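You operate a simulated robot arm through the tools that you are given. There is no shell and no other tool. Be economical: measure what you need, move in short steps, check, and stop when the job is done.

The job below is to be done with a simulated two-armed robot. You get a single attempt, and the scene is never put back.

## Task
Turn the blue dial to 20. Take the slide on the free end of the island bench and put it away on the top of the wall bench. Put the grey cover on the top of the island bench away on the top of the wall bench. Put the tray labelled "dark" from the top of the wall bench on the top of the high bench and the tray that says "samples" on the upper left shelf of the high bench. Turn the well dial to No. 2. Take the cup from the top of the island bench and leave it on the small white tray. Pull the tray drawer open. Any order will do. Set down upright: cup.

It is judged by the outcome, as a careful person would: the job done as asked, and still so three seconds after it is handed in. It fails if anything else is knocked over, pushed out of place, dropped, spilled or broken. Lids that push on must go on centred and level and be pressed home; caps that screw on are set level and turned clockwise until they are tight.

## Robot
Two 7-joint arms with fingered hands on one trunk, on a base that drives. Base frame: it is fixed to the floor where the robot stands at the start and does not move with it; the origin is under the middle of the robot, x ahead of it, y to its left, z up. Units: m, degrees, N and s.
The left shoulder is at the start at [0.139, 0.125, 1.179], the right one opposite. With the tool pointing down near the work surface each hand reaches from about 0.1 to 0.88 m from the robot's upright axis, wherever it stands, measured 20 degrees to its own side. Places, roughly: blue dial [0.6, -0.1, 0.9]; cup (5x5x5 cm) [-2.5, 0.3, 0.8]; dark tray, deep yellow tray, glows tray [-6, -0.75, 0.75]; grey cover (20x23x13 cm) [-1.2, 0.6, 0.8]; high bench [-3, -2.2, 0.9]; slide [-1, 0.5, 0.75]; small white tray (13x10x3 cm) [-2.2, 0.3, 0.8]; tray drawer [-3.3, 2.5, 1.2]; upper left shelf of the high bench [-2.1, -2.1, 0.5]; wall bench [-5.9, 2.5, 0.8]; well dial [-3.1, 0.3, 0.9]. Payload 3.7 kg a hand.
The TCP of each hand is the grasp point between the finger pads, 0.025 m short of the fingertips. In the tool frame z runs along the fingers and y along their closing line. The gripper opens to 0.088 m. The gripper's body begins 0.029 m behind the TCP. The gripper is a hand of 5 fingers: y runs from the thumb to the fingers, the wrist lies at [-0.013, -0.097, -0.162] in the tool frame.
Orientation is that of the tool frame in the base frame, as [roll, pitch, yaw] about the fixed x, y, z axes, in that order (R = Rz(yaw) Ry(pitch) Rx(roll)). With the fingers straight down and the wrist toward the robot, the tool's x, y and z point along [0, 1, 0], [1, 0, 0] and [0, 0, -1] of the base frame.

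## Interface
- The arms move only by the tool step_arm. It takes "left_rows", "right_rows" or both (then of equal length, played together; a hand with none holds still); each is a list of rows, each an object of numbers (a shift or turn left out is 0): "tx", "ty", "tz": the shift along the tool's x, y, z in m; "ax", "ay", "az": the turn, a rotation vector about the tool's x, y, z in degrees. In form: [{"tx": .., "ty": .., "tz": .., "ax": .., "ay": .., "az": ..}, ...]. A call has 1 to 20 rows; each row shifts and turns the commanded pose from where the row before left it, along the tool's axes as they then stand. A row lasts 0.2 s, in which the tool goes at most 0.05 m and 8.6 degrees; a call with a longer step from one row to the next is refused whole. Where a pose cannot be reached the arm comes as near as it can. A force on the tool above 40 N (or 10 N above the force at the start of the call, whichever is more), or a blocked arm, ends the call early, and 0.2 s more pass. In this call time passes only in rows, and 0.2 s behind the last. The reply holds the time, the measured pose of the TCP, the force on the tool along the base axes, the opening and the grip force, in the units named above and with some noise, with the torque about the TCP (base axes, N m) and any sound that the robot's microphone picked up.
- Cameras (640 x 400 px; columns grow to the right, rows downward): "scene" is now at [0.2398, -0.0184, 1.3272]; the picture's right is [-0.20, -0.98, 0.00], its down [-0.50, 0.10, -0.86] and it looks along [0.84, -0.17, -0.51] (base axes); focal length 254 px, centre (320, 200). "left" rides on the left gripper at [-0.059, -0.079, -0.105] in its tool frame; the picture's right is [-0.73, -0.32, 0.61], its down [0.62, -0.68, 0.38] and it looks along [0.29, 0.66, 0.70] (tool axes); focal length 234 px, centre (320, 200). "right" rides on the right gripper at [0.059, -0.079, -0.105] in its tool frame; the picture's right is [-0.73, 0.32, -0.61], its down [-0.62, -0.68, 0.38] and it looks along [-0.29, 0.66, 0.70] (tool axes); focal length 234 px, centre (320, 200). There is no depth. A picture from a camera that has moved, and an enlarged one, comes with that camera's place and axes in the base frame and with its lens.
- snapshot(camera): a new picture of that camera. It takes no simulated time.
- move_column(by): slides the trunk up (or, below 0, down) by that many m; the arms and the scene camera ride with it, the base frame stays. It gives what a move gives, with no picture.
- base_move(legs): drives the robot by 1 to 6 legs, each [ahead, left, turn to the left] in m, m and degrees, along the robot's own axes; the way and the turn of a leg run together, so that a leg with both is an arc; at most 1.5 m and 180 degrees a leg. The arms and the cameras ride along, it lands a little off, and it stops where it bumps. It gives what a move gives.
- move_fingers(index, middle, ring, little, thumb_bend, thumb_turn, hand): sets how far each is bent, from 0 (flat) to 100 (curled in); at 30 the hand is open as for a grip, at 70 the pads meet at the TCP. One left out holds its place. A second passes; each finger stops where it meets its share of the squeeze, and holds until it gets a number again. It is the only way to open and close the hand. It gives what a move gives, with no picture; readings hold the bend of each and the force on index, middle, ring, little, thumb and palm. thumb_turn goes from beside the hand (0) to across from the fingers (100), as for a grip.
- pan_tilt(pan, tilt): turns the head with the scene camera to pan (to the left, within 80 degrees either way) and tilt (down, from -29 to 69), counted from straight ahead of the robot. It gives what a move gives.
- enlarge(camera, box): a new picture of the part [left, top, right, bottom] of that camera's present view, enlarged. It takes no simulated time.
- job_done(): hands the job in; it is judged then, once.

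Go step by step. Nothing tells you exact positions but the pictures and the camera data: compare them with the known pose of the tool, close in by small moves and look again before you grip or let go. The budget is 196 turns and 176 pictures, counting those below and the enlarged ones. Unless the task says otherwise, let go and move clear before handing in.

The tools are called after ">>>" as name(argument=value, ...) on one line, values as JSON. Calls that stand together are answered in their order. step_arm: Moves the arms, as the interface text tells. Its arguments: {"type":"object","properties":{"left_rows":{"type":"array"},"right_rows":{"type":"array"}},"required":[]} The other tools are called the same way: move_column (by) slides the trunk up or down; move_fingers (index, middle, ring, little, thumb_bend, thumb_turn, hand) moves the fingers one by one; base_move (legs) drives the base; pan_tilt (pan, tilt) turns the head that bears the scene camera; snapshot (camera) takes a picture; enlarge (camera, box) takes an enlarged picture of a part of a camera's view; job_done () hands the job in.

At the start:

```text
t: 0.0
left_tool_pos: [0.495, 0.1067, 1.1862]
left_tool_rot: [-179.9, 0.1, 89.9]
left_contact_force: [-0.2, 0.1, 0.1]
left_ft_torque: [0.02, -0.01, -0.02]
left_opening: 0.088
left_grasp_force: 0.1
left_shape: jaw
left_bend: [30.0, 30.0, 30.0, 30.0, 30.0, 98.0]
left_finger forces: [0.0, 0.1, 0.0, 0.1, 0.1, 0.1]
right_tool_pos: [0.4847, -0.2271, 1.214]
right_tool_rot: [180.0, -0.1, 90.1]
right_contact_force: [-0.8, 0.2, -0.4]
right_ft_torque: [0.01, -0.01, 0.0]
right_opening: 0.0878
right_grasp_force: 0.1
right_shape: jaw
right_bend: [30.0, 30.0, 30.0, 30.0, 30.0, 98.0]
right_finger forces: [0.0, 0.0, 0.0, 0.1, 0.0, 0.0]
trunk travel left (down, up): [-0.2, 0.215]
robot x, y, heading: [0.0003, -0.0006, -0.0]
head pan, tilt: [-11.4, 30.5]
```

scene: 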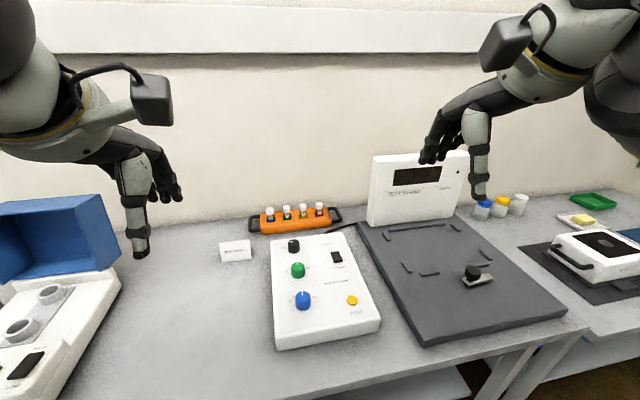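
right: 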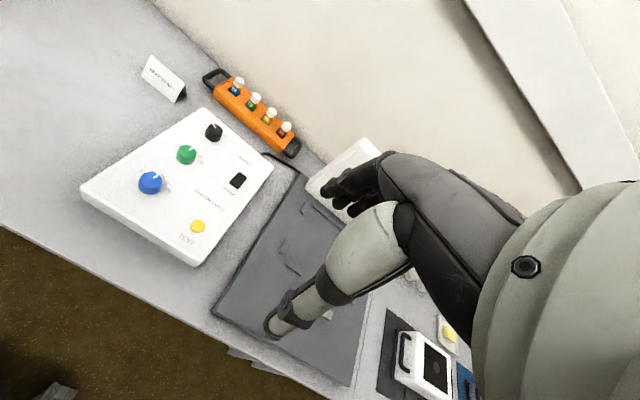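
left: 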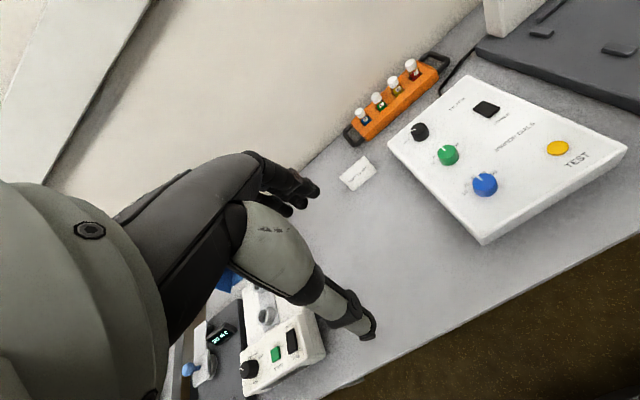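

I see the dial panel ahead with the blue dial lowest left. I'll look closer at the dial and its scale first.

>>> enlarge(camera="scene", box=[260, 225, 390, 350])

>>> enlarge(camera="left", box=[420, 120, 560, 220])

```text
3.20 times, centred on (325, 288) of scene
camera zoom: at [0.2398, -0.0184, 1.3272], right [-0.2, -0.98, 0.0], down [-0.5, 0.1, -0.86], along [0.84, -0.17, -0.51], focal length 812 px, centre (304, -80)
```

zoom: 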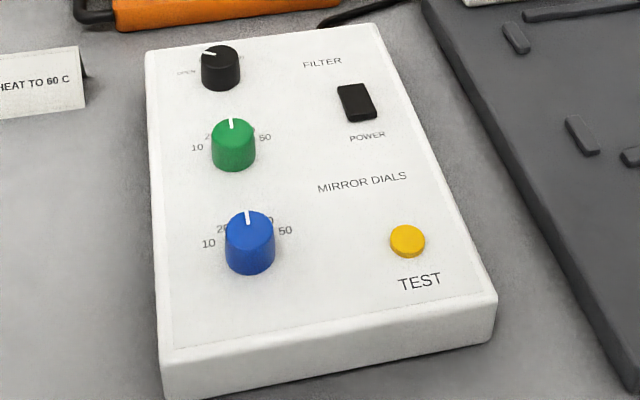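

```text
4.00 times, centred on (490, 170) of left
camera zoom: at [0.4151, 0.048, 1.2917], right [-0.32, -0.73, -0.61], down [-0.68, 0.62, -0.38], along [0.66, 0.29, -0.7], focal length 937 px, centre (-360, 320)
```

zoom: 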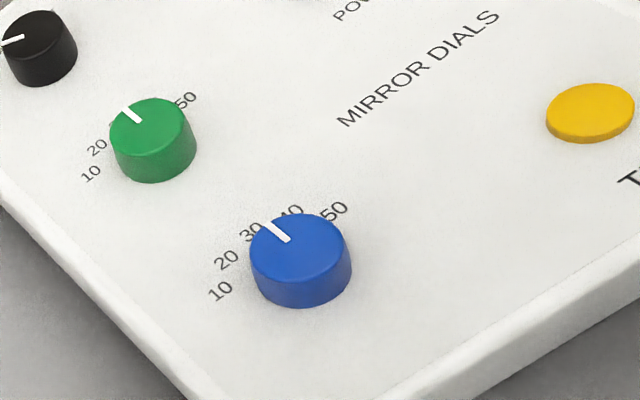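

The blue dial points at 30, its knob top is near [0.603, -0.056, 0.868]. I bring the left hand above it and look.

>>> step_arm(left_rows=[{"tx": -0.0204, "ty": 0.0135, "tz": 0.0295}, {"tx": -0.0204, "ty": 0.0135, "tz": 0.0295}, {"tx": -0.0204, "ty": 0.0135, "tz": 0.0295}, {"tx": -0.0204, "ty": 0.0135, "tz": 0.0295}, {"tx": -0.0204, "ty": 0.0135, "tz": 0.0295}, {"tx": -0.0204, "ty": 0.0135, "tz": 0.0295}, {"tx": -0.0204, "ty": 0.0135, "tz": 0.0295}, {"tx": -0.0204, "ty": 0.0135, "tz": 0.0295}])

>>> snapshot(camera="left")

>>> snapshot(camera="right")

```text
t: 1.8
left_tool_pos: [0.6014, -0.0589, 0.9499]
left_tool_rot: [-180.0, 0.0, 90.0]
left_contact_force: [0.0, -0.7, -0.5]
left_ft_torque: [0.01, -0.01, 0.0]
left_opening: 0.0876
left_grasp_force: 0.1
left_shape: jaw
left_bend: [30.0, 30.0, 30.0, 30.0, 30.0, 98.0]
left_finger forces: [0.0, 0.1, 0.0, 0.1, 0.1, 0.1]
right_tool_pos: [0.4847, -0.228, 1.2136]
right_tool_rot: [-180.0, 0.0, 90.0]
right_contact_force: [0.1, 0.2, -0.3]
right_ft_torque: [0.03, 0.04, -0.02]
right_opening: 0.0877
right_grasp_force: 0.0
right_shape: jaw
right_bend: [30.0, 30.0, 30.0, 30.0, 30.0, 98.0]
right_finger forces: [0.0, 0.0, 0.0, 0.0, 0.0, 0.0]
trunk travel left (down, up): [-0.2, 0.215]
robot x, y, heading: [-0.0004, -0.0005, -0.1]
head pan, tilt: [-11.4, 30.5]
```

```text
170 pictures are left
camera left: at [0.5218, -0.1179, 1.0547], right [-0.32, -0.73, -0.61], down [-0.68, 0.62, -0.38], along [0.66, 0.29, -0.7], focal length 234 px, centre (320, 200)
```

left: 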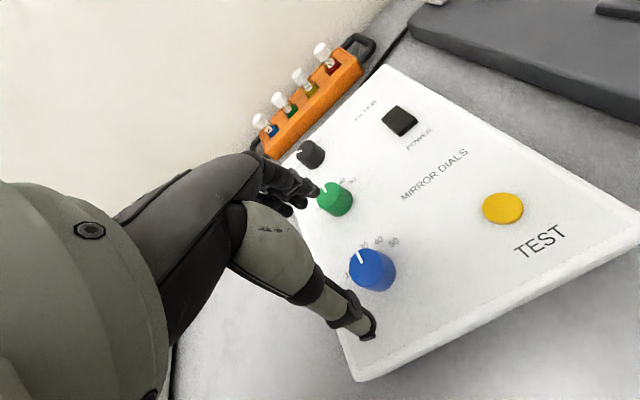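

```text
169 pictures are left
camera right: at [0.407, -0.1682, 1.3174], right [0.32, -0.73, 0.61], down [-0.68, -0.62, -0.38], along [0.66, -0.29, -0.7], focal length 234 px, centre (320, 200)
```

right: 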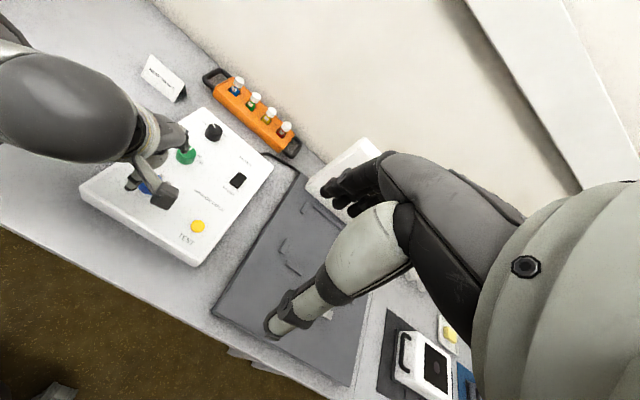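

The hand is just above the panel; I enlarge to fix the knob.

>>> enlarge(camera="left", box=[280, 140, 440, 340])

```text
2.00 times, centred on (360, 240) of left
camera zoom: at [0.5218, -0.1179, 1.0547], right [-0.32, -0.73, -0.61], down [-0.68, 0.62, -0.38], along [0.66, 0.29, -0.7], focal length 468 px, centre (240, 120)
```

zoom: 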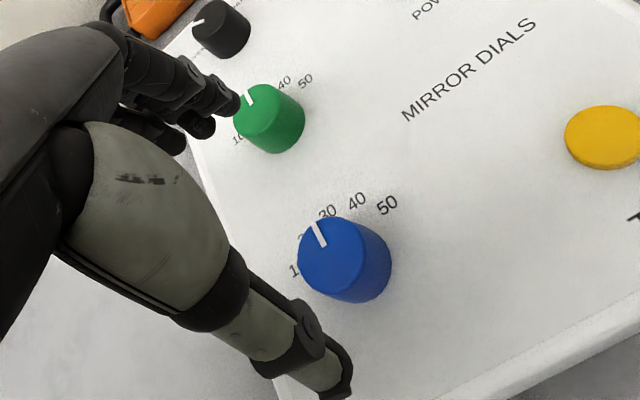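

Knob top centre is about [0.602, -0.052, 0.868]. I narrow the hand slightly and descend around it.

>>> move_fingers(hand="left", index=38, middle=38, ring=38, little=38, thumb_bend=38)

>>> step_arm(left_rows=[{"tx": 0.0035, "tz": 0.02}, {"tx": 0.0035, "tz": 0.02}])

>>> snapshot(camera="left")

```text
t: 2.8
left_tool_pos: [0.6008, -0.0594, 0.9499]
left_tool_rot: [-180.0, 0.0, 89.9]
left_contact_force: [-0.3, -0.3, -0.2]
left_ft_torque: [-0.01, 0.02, 0.0]
left_opening: 0.0686
left_grasp_force: 0.0
left_shape: fingers
left_bend: [38.0, 38.0, 38.0, 38.0, 38.0, 98.0]
left_finger forces: [0.0, 0.0, 0.0, 0.1, 0.0, 0.0]
right_tool_pos: [0.4846, -0.2274, 1.2139]
right_tool_rot: [179.9, 0.0, 90.0]
right_contact_force: [0.7, -0.2, -0.2]
right_ft_torque: [0.02, -0.01, 0.01]
right_opening: 0.0877
right_grasp_force: 0.1
right_shape: jaw
right_bend: [30.0, 30.0, 30.0, 30.0, 30.0, 98.0]
right_finger forces: [0.0, 0.0, 0.0, 0.1, 0.0, 0.1]
trunk travel left (down, up): [-0.2, 0.215]
robot x, y, heading: [0.0021, 0.0022, -0.0]
head pan, tilt: [-11.4, 30.5]
```

```text
t: 3.4
left_tool_pos: [0.6008, -0.0479, 0.9114]
left_tool_rot: [-180.0, 0.0, 90.0]
left_contact_force: [0.1, 0.9, 0.4]
left_ft_torque: [0.0, -0.03, 0.02]
left_opening: 0.0683
left_grasp_force: 0.1
left_shape: fingers
left_bend: [38.0, 38.0, 38.0, 38.0, 38.0, 98.0]
left_finger forces: [0.1, 0.1, 0.1, 0.1, 0.0, 0.0]
right_tool_pos: [0.4847, -0.2274, 1.214]
right_tool_rot: [179.9, 0.1, 89.9]
right_contact_force: [0.2, -0.4, 0.4]
right_ft_torque: [-0.02, 0.01, -0.01]
right_opening: 0.0876
right_grasp_force: 0.1
right_shape: jaw
right_bend: [30.0, 30.0, 30.0, 30.0, 30.0, 98.0]
right_finger forces: [0.1, 0.0, 0.0, 0.1, 0.0, 0.1]
trunk travel left (down, up): [-0.2, 0.215]
robot x, y, heading: [-0.0012, 0.0006, 0.1]
head pan, tilt: [-11.4, 30.5]
```

```text
167 pictures are left
camera left: at [0.5217, -0.1074, 1.0155], right [-0.32, -0.73, -0.61], down [-0.68, 0.62, -0.38], along [0.66, 0.29, -0.7], focal length 234 px, centre (320, 200)
```

left: 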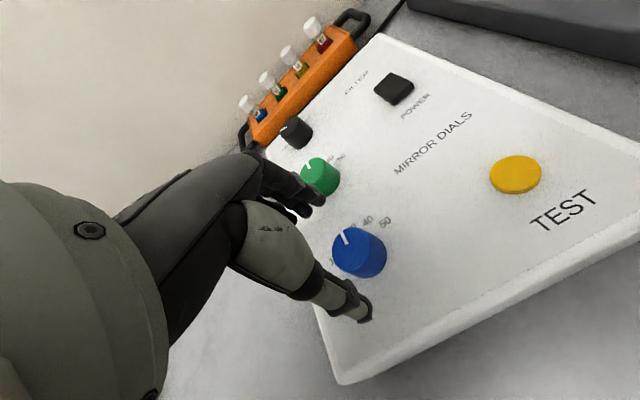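

Alignment is good within a few mm; descend to grip height.

>>> step_arm(left_rows=[{"tx": -0.004, "tz": 0.012}, {"tz": 0.012}, {"tz": 0.01}])

>>> snapshot(camera="left")

>>> enlarge(camera="scene", box=[220, 200, 380, 340])

```text
t: 4.2
left_tool_pos: [0.603, -0.0524, 0.877]
left_tool_rot: [179.9, 0.0, 90.0]
left_contact_force: [-0.2, -0.2, 1.9]
left_ft_torque: [-0.01, -0.06, -0.03]
left_opening: 0.0682
left_grasp_force: 0.5
left_shape: fingers
left_bend: [38.0, 38.0, 38.0, 38.0, 38.0, 98.0]
left_finger forces: [0.0, 1.4, 0.1, 0.1, 0.0, 0.0]
right_tool_pos: [0.4837, -0.2272, 1.2143]
right_tool_rot: [179.9, 0.0, 90.0]
right_contact_force: [-1.5, -0.1, 0.0]
right_ft_torque: [-0.01, 0.01, 0.01]
right_opening: 0.0878
right_grasp_force: 0.1
right_shape: jaw
right_bend: [30.0, 30.0, 30.0, 30.0, 30.0, 98.0]
right_finger forces: [0.0, 0.1, 0.1, 0.1, 0.0, 0.0]
trunk travel left (down, up): [-0.2, 0.215]
robot x, y, heading: [0.0015, -0.0004, -0.0]
head pan, tilt: [-11.4, 30.5]
```

```text
166 pictures are left
camera left: at [0.5235, -0.112, 0.9826], right [-0.32, -0.73, -0.61], down [-0.68, 0.62, -0.38], along [0.66, 0.29, -0.7], focal length 234 px, centre (320, 200)
```

left: 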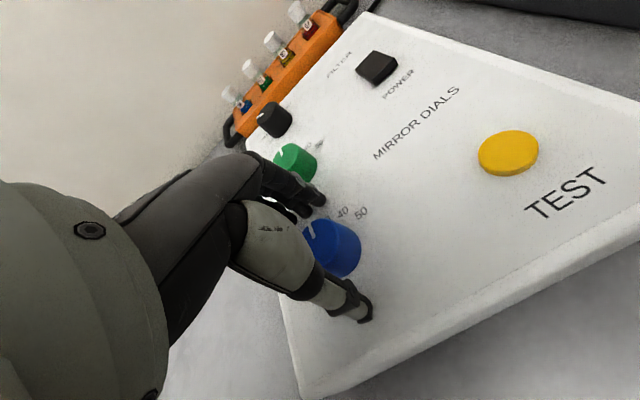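

```text
2.86 times, centred on (300, 270) of scene
camera zoom: at [0.2394, -0.0184, 1.3273], right [-0.2, -0.98, 0.0], down [-0.5, 0.1, -0.86], along [0.84, -0.17, -0.51], focal length 725 px, centre (377, 0)
```

zoom: 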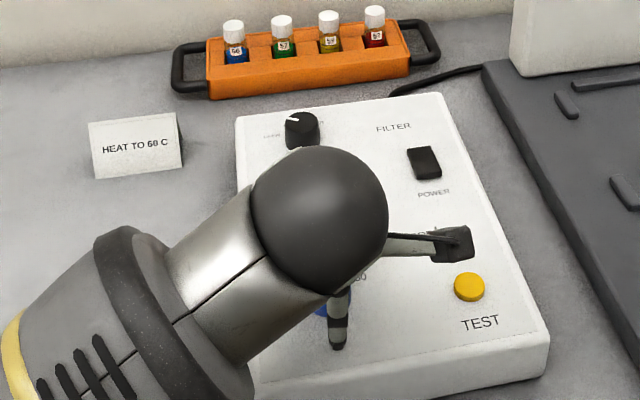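

The middle fingertip lightly touches the panel; I raise a little, then close.

>>> step_arm(left_rows=[{"tz": -0.005}])

>>> move_fingers(hand="left", index=58, middle=58, ring=58, little=45, thumb_bend=58)

>>> enlarge(camera="left", box=[220, 120, 440, 340])

```text
t: 4.6
left_tool_pos: [0.6033, -0.0535, 0.8814]
left_tool_rot: [-179.9, 0.0, 90.0]
left_contact_force: [-0.3, 0.3, -0.7]
left_ft_torque: [-0.01, -0.03, -0.03]
left_opening: 0.0686
left_grasp_force: 0.1
left_shape: fingers
left_bend: [38.0, 38.0, 38.0, 38.0, 38.0, 98.0]
left_finger forces: [0.0, 0.1, 0.0, 0.0, 0.0, 0.0]
right_tool_pos: [0.4846, -0.2281, 1.2144]
right_tool_rot: [180.0, 0.0, 89.9]
right_contact_force: [0.4, 0.2, -0.8]
right_ft_torque: [0.0, -0.01, -0.04]
right_opening: 0.0877
right_grasp_force: 0.0
right_shape: jaw
right_bend: [30.0, 30.0, 30.0, 30.0, 30.0, 98.0]
right_finger forces: [0.0, 0.0, 0.0, 0.0, 0.1, 0.0]
trunk travel left (down, up): [-0.2, 0.215]
robot x, y, heading: [0.0001, -0.003, -0.2]
head pan, tilt: [-11.4, 30.5]
```

```text
t: 5.6
left_tool_pos: [0.603, -0.0528, 0.8812]
left_tool_rot: [179.9, 0.0, 89.9]
left_contact_force: [-1.3, -0.2, -0.6]
left_ft_torque: [0.05, 0.01, -0.03]
left_opening: 0.03
left_grasp_force: 0.7
left_shape: fingers
left_bend: [57.0, 57.0, 57.0, 45.0, 54.0, 98.0]
left_finger forces: [0.1, 0.0, 0.0, 0.0, 2.0, 0.1]
right_tool_pos: [0.4834, -0.227, 1.2135]
right_tool_rot: [180.0, 0.0, 90.0]
right_contact_force: [0.0, -0.1, 1.4]
right_ft_torque: [-0.02, 0.06, 0.03]
right_opening: 0.0875
right_grasp_force: 0.1
right_shape: jaw
right_bend: [30.0, 30.0, 30.0, 30.0, 30.0, 98.0]
right_finger forces: [0.0, 0.0, 0.0, 0.0, 0.0, 0.0]
trunk travel left (down, up): [-0.2, 0.215]
robot x, y, heading: [-0.0001, 0.002, -0.1]
head pan, tilt: [-11.4, 30.5]
```

```text
1.82 times, centred on (330, 230) of left
camera zoom: at [0.5237, -0.1117, 0.9872], right [-0.32, -0.73, -0.61], down [-0.68, 0.62, -0.38], along [0.66, 0.29, -0.7], focal length 426 px, centre (302, 146)
```

zoom: 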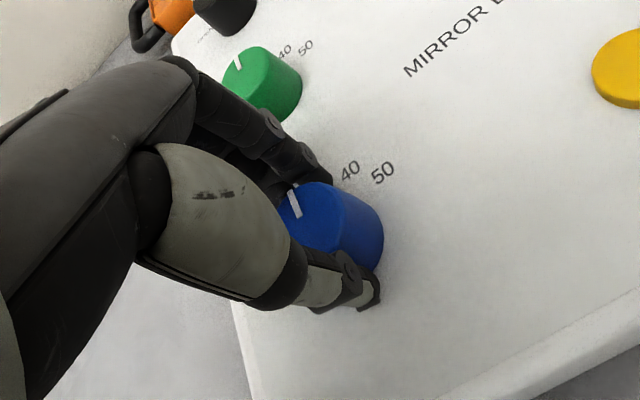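

Thumb touches; tighten the grip.

>>> move_fingers(hand="left", index=66, middle=66, ring=66, thumb_bend=66)

>>> enlarge(camera="left", box=[220, 120, 440, 340])

```text
t: 6.6
left_tool_pos: [0.6023, -0.0527, 0.8819]
left_tool_rot: [180.0, 0.1, 90.0]
left_contact_force: [-0.4, 0.5, -0.4]
left_ft_torque: [0.03, -0.03, -0.01]
left_opening: 0.0263
left_grasp_force: 6.8
left_shape: fingers
left_bend: [60.0, 62.0, 66.0, 45.0, 56.0, 97.0]
left_finger forces: [3.8, 3.0, 0.0, 0.1, 6.5, 0.1]
right_tool_pos: [0.4854, -0.2271, 1.2128]
right_tool_rot: [180.0, 0.0, 89.9]
right_contact_force: [-0.5, -0.7, -1.1]
right_ft_torque: [-0.01, -0.02, -0.02]
right_opening: 0.0881
right_grasp_force: 0.2
right_shape: jaw
right_bend: [30.0, 30.0, 30.0, 30.0, 30.0, 98.0]
right_finger forces: [0.0, 0.0, 0.0, 0.0, 0.0, 0.0]
trunk travel left (down, up): [-0.2, 0.215]
robot x, y, heading: [0.0006, -0.0002, -0.2]
head pan, tilt: [-11.4, 30.5]
```

```text
1.82 times, centred on (330, 230) of left
camera zoom: at [0.524, -0.1116, 0.9872], right [-0.32, -0.73, -0.61], down [-0.68, 0.62, -0.38], along [0.66, 0.29, -0.7], focal length 426 px, centre (302, 146)
```

zoom: 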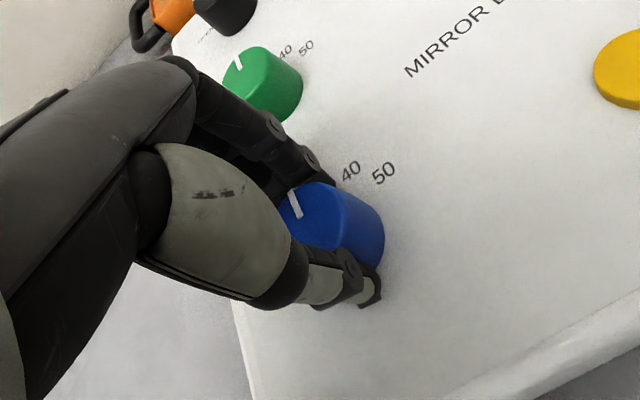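

Gripped by thumb and two fingers. The marks are about 28° apart, so I turn 28° counter-clockwise.

>>> step_arm(left_rows=[{"az": -7}, {"az": -7}, {"az": -7}, {"az": -7}])

>>> enlarge(camera="left", box=[220, 120, 440, 340])

>>> enlarge(camera="scene", box=[250, 260, 350, 340])

```text
t: 7.6
left_tool_pos: [0.6029, -0.0516, 0.8822]
left_tool_rot: [-179.9, 0.0, 118.2]
left_contact_force: [-0.6, 2.1, 3.3]
left_ft_torque: [0.08, 0.0, 0.04]
left_opening: 0.0261
left_grasp_force: 7.5
left_shape: fingers
left_bend: [60.0, 62.0, 66.0, 45.0, 57.0, 97.0]
left_finger forces: [4.3, 3.6, 0.0, 0.1, 6.6, 0.0]
right_tool_pos: [0.484, -0.226, 1.2141]
right_tool_rot: [179.9, -0.1, 90.0]
right_contact_force: [0.6, -0.1, -0.4]
right_ft_torque: [-0.02, 0.01, -0.02]
right_opening: 0.088
right_grasp_force: 0.0
right_shape: jaw
right_bend: [30.0, 30.0, 30.0, 30.0, 30.0, 98.0]
right_finger forces: [0.0, 0.1, 0.1, 0.0, 0.0, 0.0]
trunk travel left (down, up): [-0.2, 0.215]
robot x, y, heading: [0.0016, 0.0022, -0.2]
head pan, tilt: [-11.4, 30.5]
```

```text
1.82 times, centred on (330, 230) of left
camera zoom: at [0.5601, -0.1412, 0.9867], right [0.06, -0.79, -0.61], down [-0.89, 0.23, -0.38], along [0.44, 0.57, -0.7], focal length 426 px, centre (302, 146)
```

zoom: 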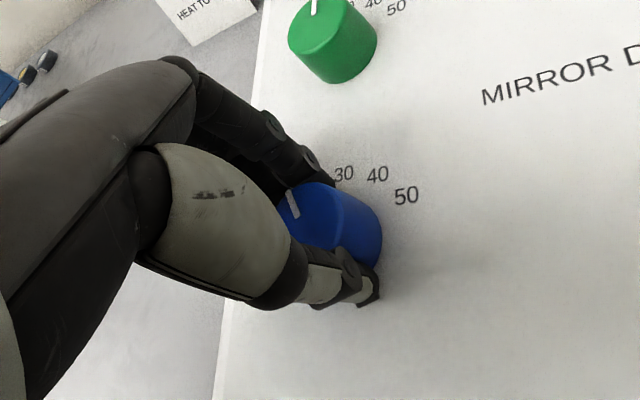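

```text
5.00 times, centred on (300, 300) of scene
camera zoom: at [0.2393, -0.0181, 1.3273], right [-0.2, -0.98, 0.0], down [-0.5, 0.1, -0.86], along [0.84, -0.17, -0.51], focal length 1269 px, centre (420, -300)
```

zoom: 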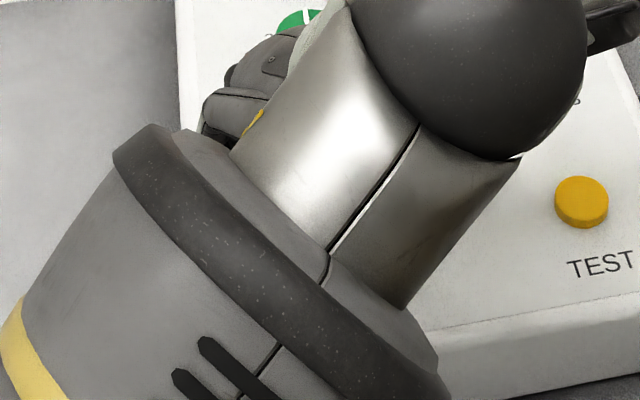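

The knob turned with the hand. Open and lift off to check the reading.

>>> move_fingers(hand="left", index=38, middle=38, ring=38, little=38, thumb_bend=38)

>>> step_arm(left_rows=[{"tz": -0.02}, {"tz": -0.04}, {"tz": -0.04}])

>>> enlarge(camera="left", box=[280, 140, 440, 340])

```text
t: 8.6
left_tool_pos: [0.6032, -0.053, 0.8813]
left_tool_rot: [-180.0, 0.0, 118.0]
left_contact_force: [0.5, 0.2, 0.0]
left_ft_torque: [0.02, 0.02, 0.01]
left_opening: 0.0673
left_grasp_force: 0.1
left_shape: fingers
left_bend: [38.0, 38.0, 38.0, 38.0, 38.0, 97.0]
left_finger forces: [0.0, 0.0, 0.0, 0.0, 0.1, 0.0]
right_tool_pos: [0.4847, -0.2263, 1.2133]
right_tool_rot: [180.0, 0.1, 89.9]
right_contact_force: [-0.3, -0.7, 0.1]
right_ft_torque: [0.05, -0.01, 0.02]
right_opening: 0.0878
right_grasp_force: 0.0
right_shape: jaw
right_bend: [30.0, 30.0, 30.0, 30.0, 30.0, 98.0]
right_finger forces: [0.0, 0.0, 0.0, 0.0, 0.0, 0.0]
trunk travel left (down, up): [-0.2, 0.215]
robot x, y, heading: [0.0008, 0.0021, 0.1]
head pan, tilt: [-11.4, 30.5]
```

```text
t: 9.4
left_tool_pos: [0.6007, -0.0507, 0.9832]
left_tool_rot: [-179.9, -0.1, 118.1]
left_contact_force: [-0.3, -0.6, 0.9]
left_ft_torque: [-0.01, 0.02, 0.0]
left_opening: 0.0679
left_grasp_force: 0.0
left_shape: fingers
left_bend: [38.0, 38.0, 38.0, 38.0, 38.0, 97.0]
left_finger forces: [0.0, 0.1, 0.0, 0.0, 0.0, 0.0]
right_tool_pos: [0.4842, -0.2279, 1.2139]
right_tool_rot: [180.0, 0.0, 89.9]
right_contact_force: [-0.9, -0.3, 0.6]
right_ft_torque: [0.0, 0.02, 0.0]
right_opening: 0.0878
right_grasp_force: 0.1
right_shape: jaw
right_bend: [30.0, 30.0, 30.0, 30.0, 30.0, 98.0]
right_finger forces: [0.0, 0.0, 0.0, 0.0, 0.2, 0.1]
trunk travel left (down, up): [-0.2, 0.215]
robot x, y, heading: [-0.0025, 0.0004, 0.1]
head pan, tilt: [-11.4, 30.5]
```

```text
2.00 times, centred on (360, 240) of left
camera zoom: at [0.5578, -0.14, 1.0882], right [0.06, -0.79, -0.61], down [-0.89, 0.23, -0.38], along [0.44, 0.57, -0.7], focal length 468 px, centre (240, 120)
```

zoom: 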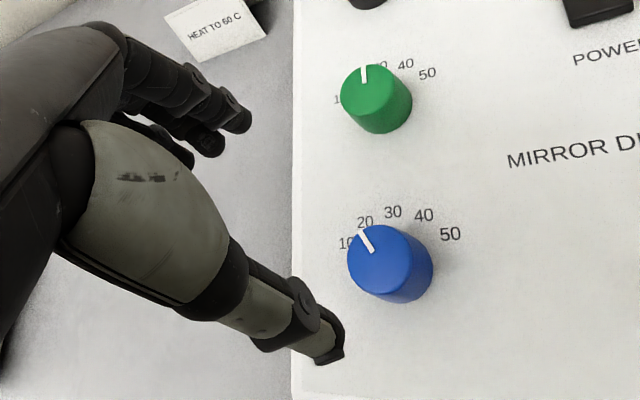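

The dial reads about 20; I enlarge strongly to confirm.

>>> enlarge(camera="left", box=[360, 235, 420, 275])

```text
10.00 times, centred on (390, 255) of left
camera zoom: at [0.5578, -0.14, 1.0882], right [0.06, -0.79, -0.61], down [-0.89, 0.23, -0.38], along [0.44, 0.57, -0.7], focal length 2342 px, centre (-380, -350)
```

zoom: 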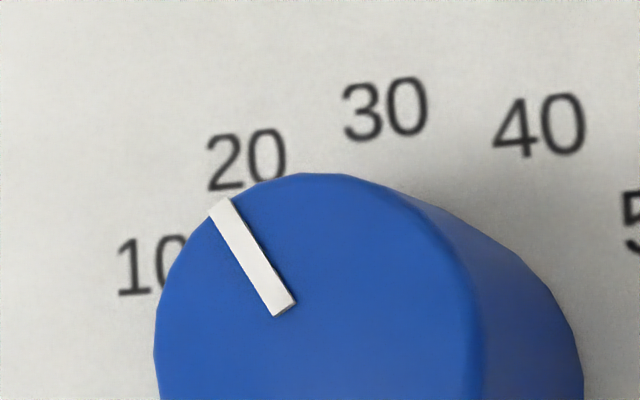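

The dial is on 20. Now I retract the left hand and back off, then look around.

>>> step_arm(left_rows=[{"tz": -0.045}, {"tz": -0.045}, {"tz": -0.04, "az": 7}, {"tz": -0.04, "az": 7}, {"tz": -0.04, "az": 7}, {"az": 7, "tz": -0.02}, {"tx": 0.03, "ty": -0.035}, {"tx": 0.03, "ty": -0.035}, {"tx": 0.03, "ty": -0.035}, {"tx": 0.03, "ty": -0.035}, {"tx": 0.03, "ty": -0.035}, {"tx": 0.03, "ty": -0.02}], right_rows=[{"ty": -0.01}, {"ty": -0.01}, {"ty": -0.01}, {"ty": -0.01}, {"ty": -0.01}, {"ty": -0.01}, {"ty": -0.01}, {"ty": -0.01}, {"ty": -0.01}, {"tx": 0}, {"tx": 0}, {"tx": 0}])

>>> pan_tilt(pan=80, tilt=25)

>>> snapshot(camera="scene")

>>> pan_tilt(pan=-80, tilt=25)

>>> snapshot(camera="scene")

```text
t: 12.0
left_tool_pos: [0.6062, 0.132, 1.047]
left_tool_rot: [179.9, -0.2, 90.0]
left_contact_force: [-0.1, -0.1, 0.1]
left_ft_torque: [0.0, -0.03, 0.01]
left_opening: 0.0674
left_grasp_force: 0.0
left_shape: fingers
left_bend: [38.0, 38.0, 38.0, 38.0, 38.0, 97.0]
left_finger forces: [0.0, 0.0, 0.0, 0.1, 0.0, 0.1]
left hand out of reach, approached as far as the arm can: row 1, 2, 3, 4, 5, 7, 8, 9, 10, 11, 12
right_tool_pos: [0.3955, -0.2268, 1.2137]
right_tool_rot: [-179.9, 0.0, 90.0]
right_contact_force: [0.5, 0.3, 0.2]
right_ft_torque: [0.03, 0.01, 0.03]
right_opening: 0.0878
right_grasp_force: 0.1
right_shape: jaw
right_bend: [30.0, 30.0, 30.0, 30.0, 30.0, 98.0]
right_finger forces: [0.1, 0.1, 0.0, 0.0, 0.1, 0.0]
trunk travel left (down, up): [-0.2, 0.215]
robot x, y, heading: [0.0009, 0.0022, 0.0]
head pan, tilt: [-11.4, 30.5]
```

```text
t: 13.7
left_tool_pos: [0.607, 0.1309, 1.0467]
left_tool_rot: [179.9, 0.0, 90.1]
left_contact_force: [-0.2, 0.5, -0.2]
left_ft_torque: [0.03, 0.01, 0.02]
left_opening: 0.0676
left_grasp_force: 0.0
left_shape: fingers
left_bend: [38.0, 38.0, 38.0, 38.0, 38.0, 97.0]
left_finger forces: [0.0, 0.0, 0.0, 0.1, 0.0, 0.1]
right_tool_pos: [0.3958, -0.2268, 1.2133]
right_tool_rot: [-179.8, 0.0, 90.1]
right_contact_force: [0.0, -1.0, -0.6]
right_ft_torque: [-0.02, 0.0, 0.0]
right_opening: 0.0874
right_grasp_force: 0.0
right_shape: jaw
right_bend: [30.0, 30.0, 30.0, 30.0, 30.0, 98.0]
right_finger forces: [0.0, 0.1, 0.0, 0.0, 0.0, 0.0]
trunk travel left (down, up): [-0.2, 0.215]
robot x, y, heading: [-0.0019, -0.0018, 0.2]
head pan, tilt: [80.0, 25.0]
```

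```text
158 pictures are left
camera scene: at [0.1674, 0.0902, 1.336], right [0.98, -0.17, 0.0], down [-0.07, -0.42, -0.91], along [0.16, 0.89, -0.42], focal length 254 px, centre (320, 200)
```

scene: 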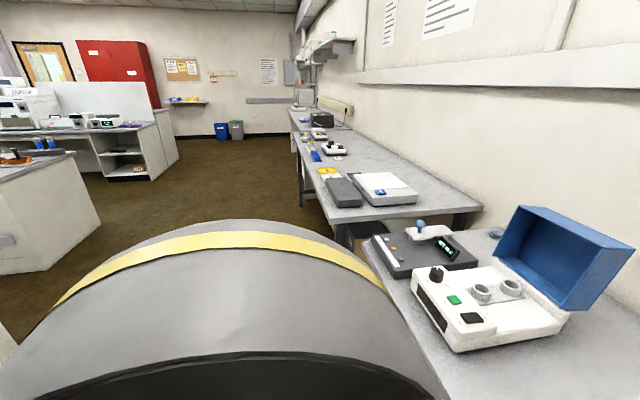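

```text
t: 16.1
left_tool_pos: [0.6063, 0.1315, 1.0478]
left_tool_rot: [179.9, 0.1, 89.9]
left_contact_force: [-0.7, 0.6, -0.2]
left_ft_torque: [-0.02, -0.01, 0.01]
left_opening: 0.0676
left_grasp_force: 0.1
left_shape: fingers
left_bend: [38.0, 38.0, 38.0, 38.0, 38.0, 97.0]
left_finger forces: [0.1, 0.1, 0.0, 0.0, 0.0, 0.0]
right_tool_pos: [0.3946, -0.2262, 1.2139]
right_tool_rot: [-179.9, 0.0, 90.0]
right_contact_force: [0.1, 0.1, 0.5]
right_ft_torque: [-0.03, -0.01, -0.03]
right_opening: 0.0877
right_grasp_force: 0.0
right_shape: jaw
right_bend: [30.0, 30.0, 30.0, 30.0, 30.0, 98.0]
right_finger forces: [0.0, 0.0, 0.0, 0.0, 0.0, 0.0]
trunk travel left (down, up): [-0.2, 0.215]
robot x, y, heading: [-0.0006, 0.0007, -0.0]
head pan, tilt: [-80.0, 25.0]
```

```text
157 pictures are left
camera scene: at [0.1674, -0.0912, 1.336], right [-0.98, -0.17, 0.0], down [-0.07, 0.42, -0.91], along [0.16, -0.89, -0.42], focal length 254 px, centre (320, 200)
```

scene: 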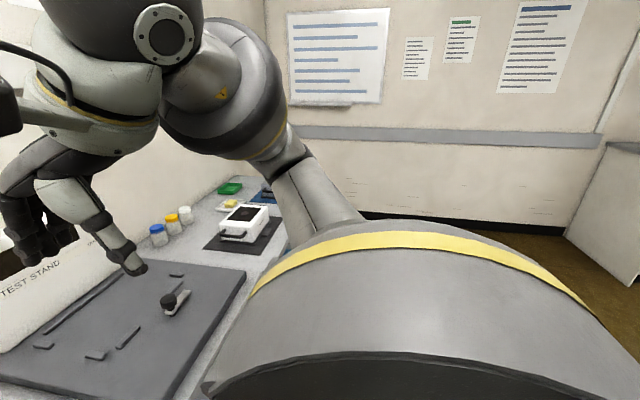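

I tuck the left arm, back up a little, and turn left to see the room behind.

>>> step_arm(left_rows=[{"ty": -0.04, "tz": -0.02}, {"ty": -0.04, "tz": -0.03}, {"ty": -0.04, "tz": -0.03}, {"ty": -0.04, "tz": -0.03}, {"ty": -0.03, "tz": -0.03}])

>>> base_move(legs=[[-0.25, 0, 0], [0, 0, 90]])

>>> pan_tilt(pan=60, tilt=25)

>>> snapshot(camera="scene")

```text
t: 17.3
left_tool_pos: [0.5666, 0.1265, 1.0171]
left_tool_rot: [179.7, 0.0, 89.9]
left_contact_force: [0.6, 1.0, -0.1]
left_ft_torque: [0.0, 0.0, 0.01]
left_opening: 0.0676
left_grasp_force: 0.0
left_shape: fingers
left_bend: [38.0, 38.0, 38.0, 38.0, 38.0, 97.0]
left_finger forces: [0.1, 0.1, 0.0, 0.0, 0.1, 0.1]
left hand out of reach, approached as far as the arm can: row 1, 2, 3, 4, 5
right_tool_pos: [0.395, -0.2276, 1.2151]
right_tool_rot: [-179.9, 0.1, 90.0]
right_contact_force: [0.2, 0.9, 1.1]
right_ft_torque: [0.01, 0.0, -0.02]
right_opening: 0.0878
right_grasp_force: 0.0
right_shape: jaw
right_bend: [30.0, 30.0, 30.0, 30.0, 30.0, 98.0]
right_finger forces: [0.0, 0.0, 0.0, 0.0, 0.0, 0.1]
trunk travel left (down, up): [-0.2, 0.215]
robot x, y, heading: [0.0002, -0.0014, -0.1]
head pan, tilt: [-80.0, 25.0]
```

```text
t: 23.0
left_tool_pos: [-0.3803, 0.5639, 1.0168]
left_tool_rot: [180.0, 0.1, -178.7]
left_contact_force: [-0.7, -0.2, 0.2]
left_ft_torque: [-0.06, 0.0, 0.02]
left_opening: 0.0675
left_grasp_force: 0.1
left_shape: fingers
left_bend: [38.0, 38.0, 38.0, 38.0, 38.0, 97.0]
left_finger forces: [0.0, 0.1, 0.0, 0.0, 0.0, 0.1]
right_tool_pos: [-0.0234, 0.3992, 1.2135]
right_tool_rot: [-179.9, 0.0, -178.7]
right_contact_force: [0.3, 0.1, -0.6]
right_ft_torque: [0.0, 0.03, 0.04]
right_opening: 0.0877
right_grasp_force: 0.1
right_shape: jaw
right_bend: [30.0, 30.0, 30.0, 30.0, 30.0, 98.0]
right_finger forces: [0.1, 0.0, 0.0, 0.1, 0.0, 0.1]
trunk travel left (down, up): [-0.2, 0.215]
robot x, y, heading: [-0.2443, 0.0036, 91.1]
head pan, tilt: [-80.0, 25.0]
```

```text
t: 25.2
left_tool_pos: [-0.3816, 0.5641, 1.0171]
left_tool_rot: [180.0, 0.0, -178.7]
left_contact_force: [-0.1, 1.3, 1.0]
left_ft_torque: [0.02, 0.01, -0.09]
left_opening: 0.0677
left_grasp_force: 0.0
left_shape: fingers
left_bend: [38.0, 38.0, 38.0, 38.0, 38.0, 97.0]
left_finger forces: [0.1, 0.0, 0.0, 0.1, 0.1, 0.1]
right_tool_pos: [-0.0234, 0.3992, 1.2145]
right_tool_rot: [-180.0, 0.0, -178.8]
right_contact_force: [0.0, 0.6, -0.8]
right_ft_torque: [-0.03, 0.02, 0.02]
right_opening: 0.0876
right_grasp_force: 0.1
right_shape: jaw
right_bend: [30.0, 30.0, 30.0, 30.0, 30.0, 98.0]
right_finger forces: [0.0, 0.0, 0.0, 0.1, 0.0, 0.0]
trunk travel left (down, up): [-0.2, 0.215]
robot x, y, heading: [-0.2448, -0.0008, 91.4]
head pan, tilt: [60.0, 25.0]
```

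```text
156 pictures are left
camera scene: at [-0.3264, 0.1949, 1.336], right [0.48, 0.88, 0.0], down [0.37, -0.2, -0.91], along [-0.79, 0.44, -0.42], focal length 254 px, centre (320, 200)
```

scene: 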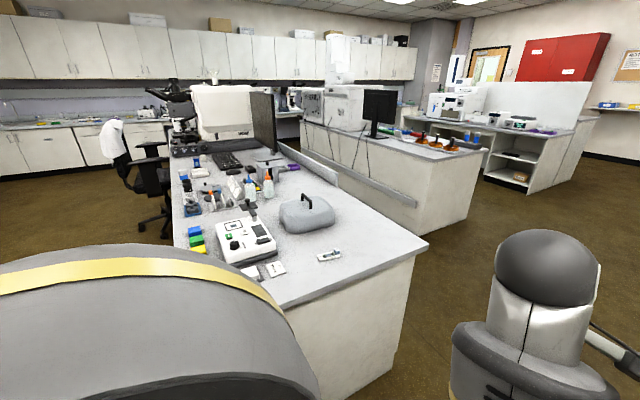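

I see the island's free end with the slide and the grey handled cover. I enlarge this area.

>>> enlarge(camera="scene", box=[170, 170, 350, 290])

>>> enlarge(camera="scene", box=[0, 60, 200, 185])

```text
3.33 times, centred on (260, 230) of scene
camera zoom: at [-0.3264, 0.1949, 1.336], right [0.48, 0.88, 0.0], down [0.37, -0.2, -0.91], along [-0.79, 0.44, -0.42], focal length 846 px, centre (520, 100)
```

zoom: 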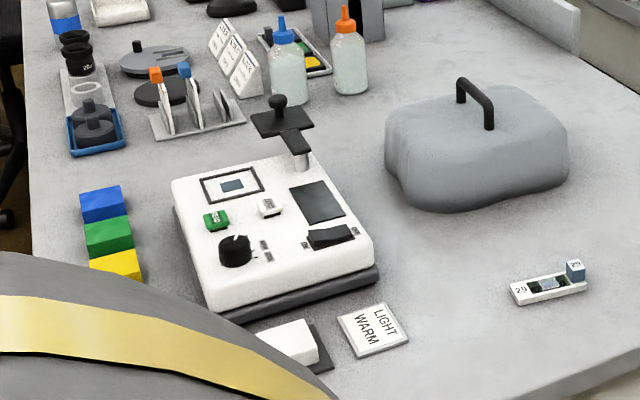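

```text
3.20 times, centred on (100, 122) of scene
camera zoom: at [-0.3264, 0.1949, 1.336], right [0.48, 0.88, 0.0], down [0.37, -0.2, -0.91], along [-0.79, 0.44, -0.42], focal length 812 px, centre (1024, 448)
```

zoom: 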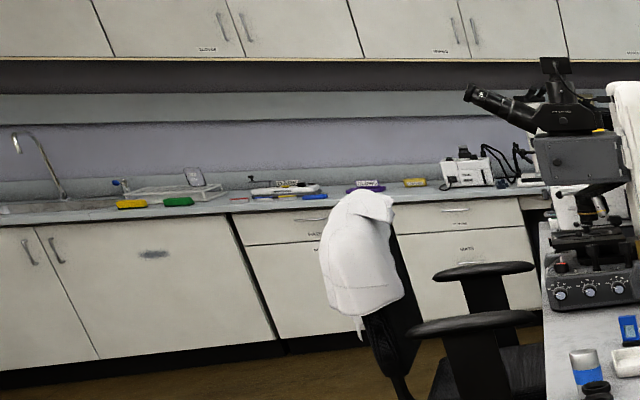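

The slide has a small blue cube handle; the cover has a handle on top. I drive to face the island's free end.

>>> base_move(legs=[[0.6, 0, 0], [0, 0, 88.6], [0.12, 0, 0]])

>>> pan_tilt(pan=0, tilt=40)

>>> snapshot(camera="scene")

>>> snapshot(camera="left")

```text
t: 33.1
left_tool_pos: [-0.9507, 0.5199, 1.0162]
left_tool_rot: [179.8, 0.0, -93.1]
left_contact_force: [0.3, -0.2, -1.1]
left_ft_torque: [0.0, -0.03, 0.03]
left_opening: 0.0675
left_grasp_force: 0.0
left_shape: fingers
left_bend: [38.0, 38.0, 38.0, 38.0, 38.0, 97.0]
left_finger forces: [0.0, 0.1, 0.0, 0.1, 0.0, 0.0]
right_tool_pos: [-0.7602, 0.862, 1.2135]
right_tool_rot: [-179.8, -0.1, -93.1]
right_contact_force: [-0.4, 1.3, -1.0]
right_ft_torque: [-0.02, 0.0, 0.03]
right_opening: 0.0878
right_grasp_force: 0.1
right_shape: jaw
right_bend: [30.0, 30.0, 30.0, 30.0, 30.0, 98.0]
right_finger forces: [0.0, 0.0, 0.0, 0.1, 0.0, 0.0]
trunk travel left (down, up): [-0.2, 0.215]
robot x, y, heading: [-0.3775, 0.6158, 177.0]
head pan, tilt: [60.0, 25.0]
```

```text
t: 34.4
left_tool_pos: [-0.9498, 0.5196, 1.0153]
left_tool_rot: [179.9, 0.1, -93.0]
left_contact_force: [-0.2, -1.0, -0.5]
left_ft_torque: [-0.01, 0.04, 0.04]
left_opening: 0.0677
left_grasp_force: 0.1
left_shape: fingers
left_bend: [38.0, 38.0, 38.0, 38.0, 38.0, 97.0]
left_finger forces: [0.0, 0.0, 0.0, 0.0, 0.0, 0.1]
right_tool_pos: [-0.7595, 0.8622, 1.2156]
right_tool_rot: [-180.0, 0.0, -93.1]
right_contact_force: [0.3, 0.5, -0.6]
right_ft_torque: [-0.01, -0.04, -0.01]
right_opening: 0.0876
right_grasp_force: 0.0
right_shape: jaw
right_bend: [30.0, 30.0, 30.0, 30.0, 30.0, 98.0]
right_finger forces: [0.1, 0.0, 0.0, 0.1, 0.1, 0.0]
trunk travel left (down, up): [-0.2, 0.215]
robot x, y, heading: [-0.3732, 0.6146, 176.8]
head pan, tilt: [0.0, 40.0]
```

```text
153 pictures are left
camera scene: at [-0.613, 0.6265, 1.3127], right [0.05, 1.0, 0.0], down [0.64, -0.03, -0.77], along [-0.77, 0.04, -0.64], focal length 254 px, centre (320, 200)
```

scene: 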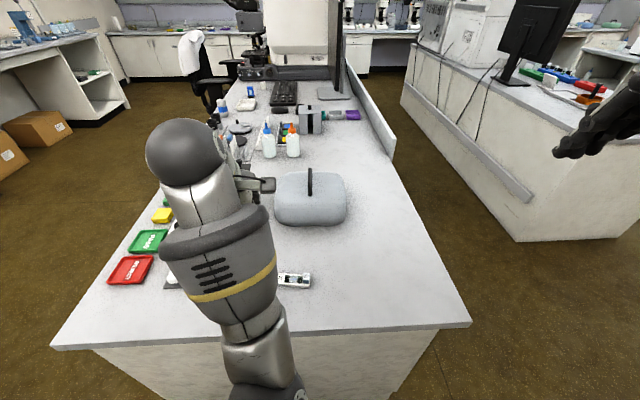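

```text
152 pictures are left
camera left: at [-0.8683, 0.574, 1.1213], right [0.36, 0.71, -0.61], down [0.65, -0.66, -0.38], along [-0.67, -0.25, -0.69], focal length 234 px, centre (320, 200)
```

left: 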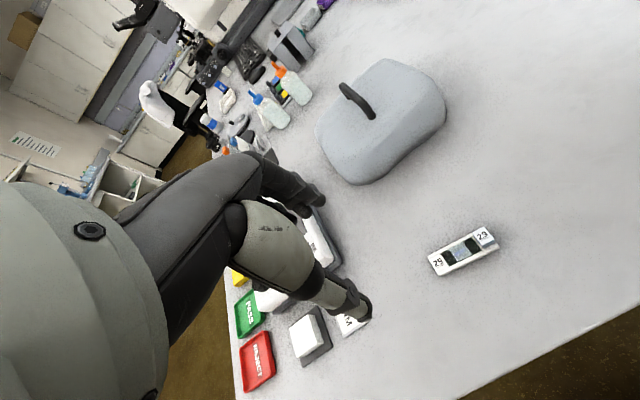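

The slide lies along y, its cube end toward the right. Enlarging for the cube.

>>> enlarge(camera="left", box=[410, 210, 510, 290])

>>> enlarge(camera="scene", box=[250, 250, 330, 300])

>>> snapshot(camera="right")

```text
5.00 times, centred on (460, 250) of left
camera zoom: at [-0.8683, 0.574, 1.1213], right [0.36, 0.71, -0.61], down [0.65, -0.66, -0.38], along [-0.67, -0.25, -0.69], focal length 1171 px, centre (-380, -50)
```

zoom: 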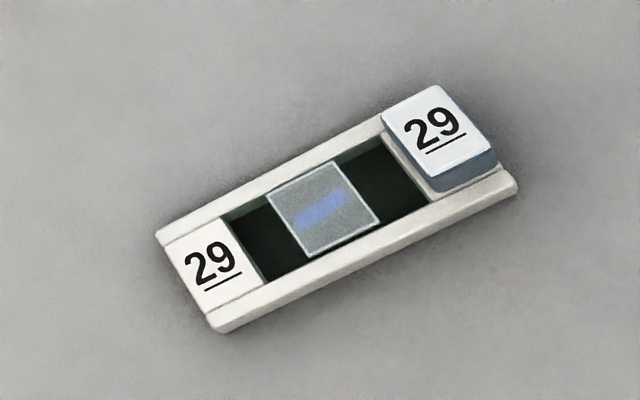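

```text
8.00 times, centred on (290, 275) of scene
camera zoom: at [-0.613, 0.6265, 1.3127], right [0.05, 1.0, 0.0], down [0.64, -0.03, -0.77], along [-0.77, 0.04, -0.64], focal length 2030 px, centre (560, -400)
```

zoom: 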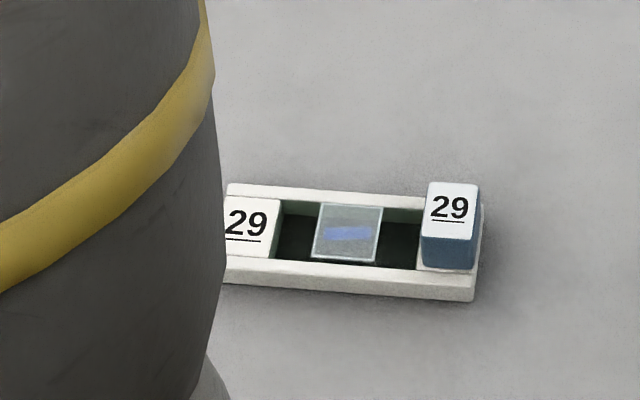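

```text
149 pictures are left
camera right: at [-0.6829, 0.8002, 1.3183], right [-0.28, 0.74, 0.61], down [0.72, 0.59, -0.38], along [-0.64, 0.33, -0.7], focal length 234 px, centre (320, 200)
```

right: 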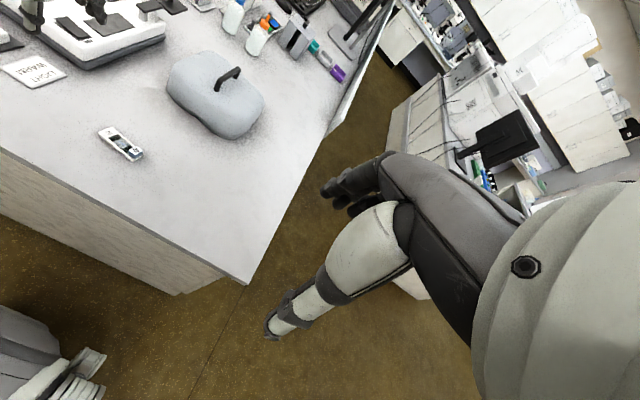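

I move the left hand above the cube (about [-0.957, 0.613, 0.79]).

>>> step_arm(left_rows=[{"tx": -0.0233, "ty": 0.003, "tz": 0.035}, {"tx": -0.0233, "ty": 0.003, "tz": 0.035}, {"tx": -0.0233, "ty": 0.003, "tz": 0.035}, {"tx": -0.0233, "ty": 0.003, "tz": 0.035}])

>>> enlarge(camera="left", box=[240, 160, 440, 300])

>>> enlarge(camera="right", box=[60, 80, 200, 180])

```text
t: 35.4
left_tool_pos: [-0.9569, 0.6143, 0.8769]
left_tool_rot: [179.9, -0.1, -93.0]
left_contact_force: [0.1, 0.6, -0.4]
left_ft_torque: [0.02, 0.02, 0.04]
left_opening: 0.0674
left_grasp_force: 0.0
left_shape: fingers
left_bend: [38.0, 38.0, 38.0, 38.0, 38.0, 97.0]
left_finger forces: [0.0, 0.1, 0.0, 0.1, 0.1, 0.1]
right_tool_pos: [-0.7597, 0.8626, 1.2135]
right_tool_rot: [-179.9, 0.0, -93.1]
right_contact_force: [-0.3, -1.0, 0.4]
right_ft_torque: [-0.01, 0.03, 0.05]
right_opening: 0.0876
right_grasp_force: 0.1
right_shape: jaw
right_bend: [30.0, 30.0, 30.0, 30.0, 30.0, 98.0]
right_finger forces: [0.0, 0.0, 0.1, 0.0, 0.0, 0.0]
trunk travel left (down, up): [-0.2, 0.215]
robot x, y, heading: [-0.3806, 0.6116, 176.9]
head pan, tilt: [0.0, 40.0]
```

```text
2.86 times, centred on (340, 230) of left
camera zoom: at [-0.8763, 0.6675, 0.9814], right [0.36, 0.71, -0.61], down [0.65, -0.66, -0.38], along [-0.67, -0.25, -0.69], focal length 669 px, centre (263, 114)
```

zoom: 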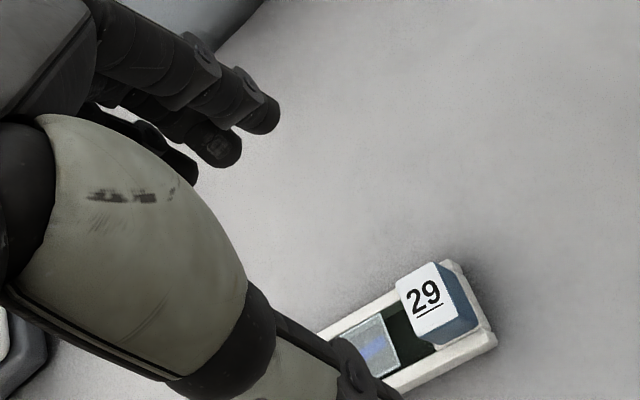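

```text
4.00 times, centred on (130, 130) of right
camera zoom: at [-0.683, 0.8004, 1.3182], right [-0.28, 0.74, 0.61], down [0.72, 0.59, -0.38], along [-0.64, 0.33, -0.7], focal length 937 px, centre (1080, 480)
```

zoom: 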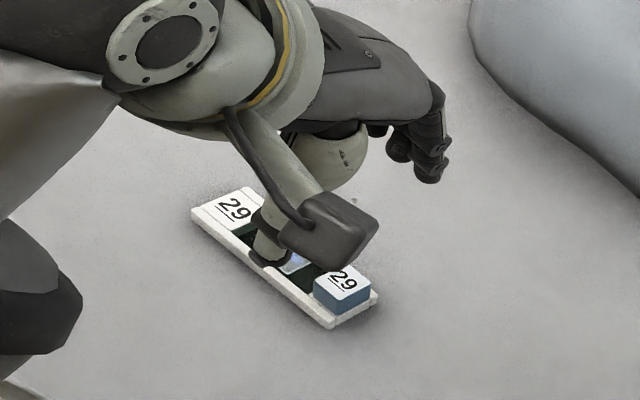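

Cube top sits at about [-0.958, 0.614, 0.787], directly beneath the tool. Descend and close with thumb, index and middle.

>>> step_arm(left_rows=[{"tz": 0.03}, {"tz": 0.03}, {"tz": 0.018}])

>>> move_fingers(hand="left", index=64, middle=64, thumb_bend=62)

>>> enlarge(camera="left", box=[240, 160, 440, 300])

>>> enlarge(camera="right", box=[60, 80, 200, 180])

```text
t: 36.2
left_tool_pos: [-0.9574, 0.6144, 0.7986]
left_tool_rot: [179.8, 0.0, -93.1]
left_contact_force: [0.1, -0.1, 0.6]
left_ft_torque: [0.04, -0.01, 0.0]
left_opening: 0.0674
left_grasp_force: 0.0
left_shape: fingers
left_bend: [38.0, 38.0, 38.0, 38.0, 38.0, 97.0]
left_finger forces: [0.1, 0.0, 0.0, 0.0, 0.0, 0.0]
right_tool_pos: [-0.7601, 0.8636, 1.2137]
right_tool_rot: [179.9, 0.0, -93.1]
right_contact_force: [-0.5, 0.6, 0.0]
right_ft_torque: [-0.02, 0.01, 0.02]
right_opening: 0.0878
right_grasp_force: 0.0
right_shape: jaw
right_bend: [30.0, 30.0, 30.0, 30.0, 30.0, 98.0]
right_finger forces: [0.0, 0.1, 0.0, 0.1, 0.0, 0.2]
trunk travel left (down, up): [-0.2, 0.215]
robot x, y, heading: [-0.3771, 0.6151, 177.2]
head pan, tilt: [0.0, 40.0]
```

```text
t: 37.2
left_tool_pos: [-0.9564, 0.6141, 0.7988]
left_tool_rot: [179.9, 0.0, -93.1]
left_contact_force: [0.7, -0.3, 0.3]
left_ft_torque: [0.01, -0.01, 0.0]
left_opening: 0.0157
left_grasp_force: 1.0
left_shape: fingers
left_bend: [63.0, 63.0, 38.0, 38.0, 61.0, 97.0]
left_finger forces: [0.4, 0.8, 0.1, 0.0, 1.2, 0.0]
right_tool_pos: [-0.7584, 0.8627, 1.2148]
right_tool_rot: [-179.9, 0.0, -93.1]
right_contact_force: [-1.5, 0.6, 0.1]
right_ft_torque: [-0.04, -0.01, 0.02]
right_opening: 0.0876
right_grasp_force: 0.2
right_shape: jaw
right_bend: [30.0, 30.0, 30.0, 30.0, 30.0, 98.0]
right_finger forces: [0.1, 0.0, 0.0, 0.1, 0.0, 0.0]
trunk travel left (down, up): [-0.2, 0.215]
robot x, y, heading: [-0.3763, 0.6147, 176.8]
head pan, tilt: [0.0, 40.0]
```

```text
2.86 times, centred on (340, 230) of left
camera zoom: at [-0.8741, 0.6683, 0.9036], right [0.36, 0.71, -0.61], down [0.65, -0.66, -0.38], along [-0.67, -0.25, -0.69], focal length 669 px, centre (263, 114)
```

zoom: 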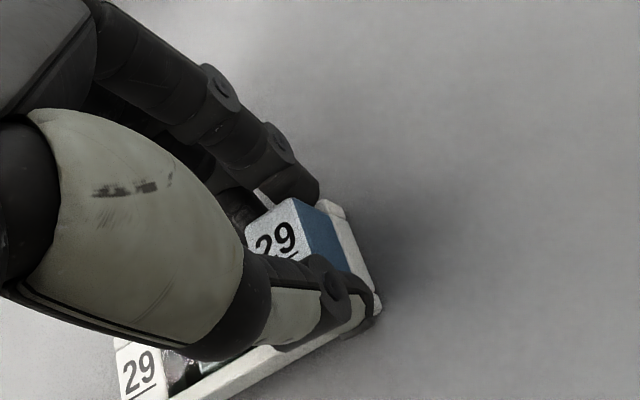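

```text
4.00 times, centred on (130, 130) of right
camera zoom: at [-0.6829, 0.8002, 1.3183], right [-0.28, 0.74, 0.61], down [0.72, 0.59, -0.38], along [-0.64, 0.33, -0.7], focal length 937 px, centre (1080, 480)
```

zoom: 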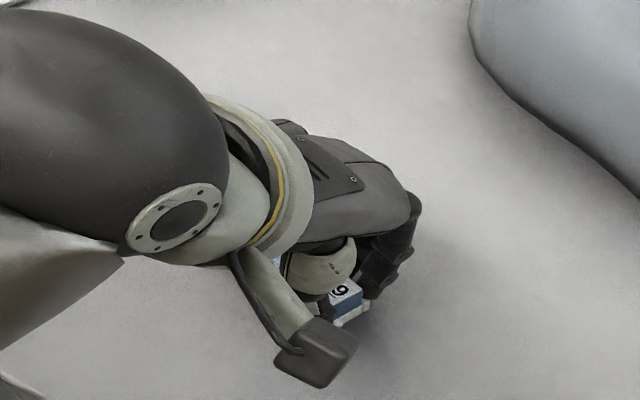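

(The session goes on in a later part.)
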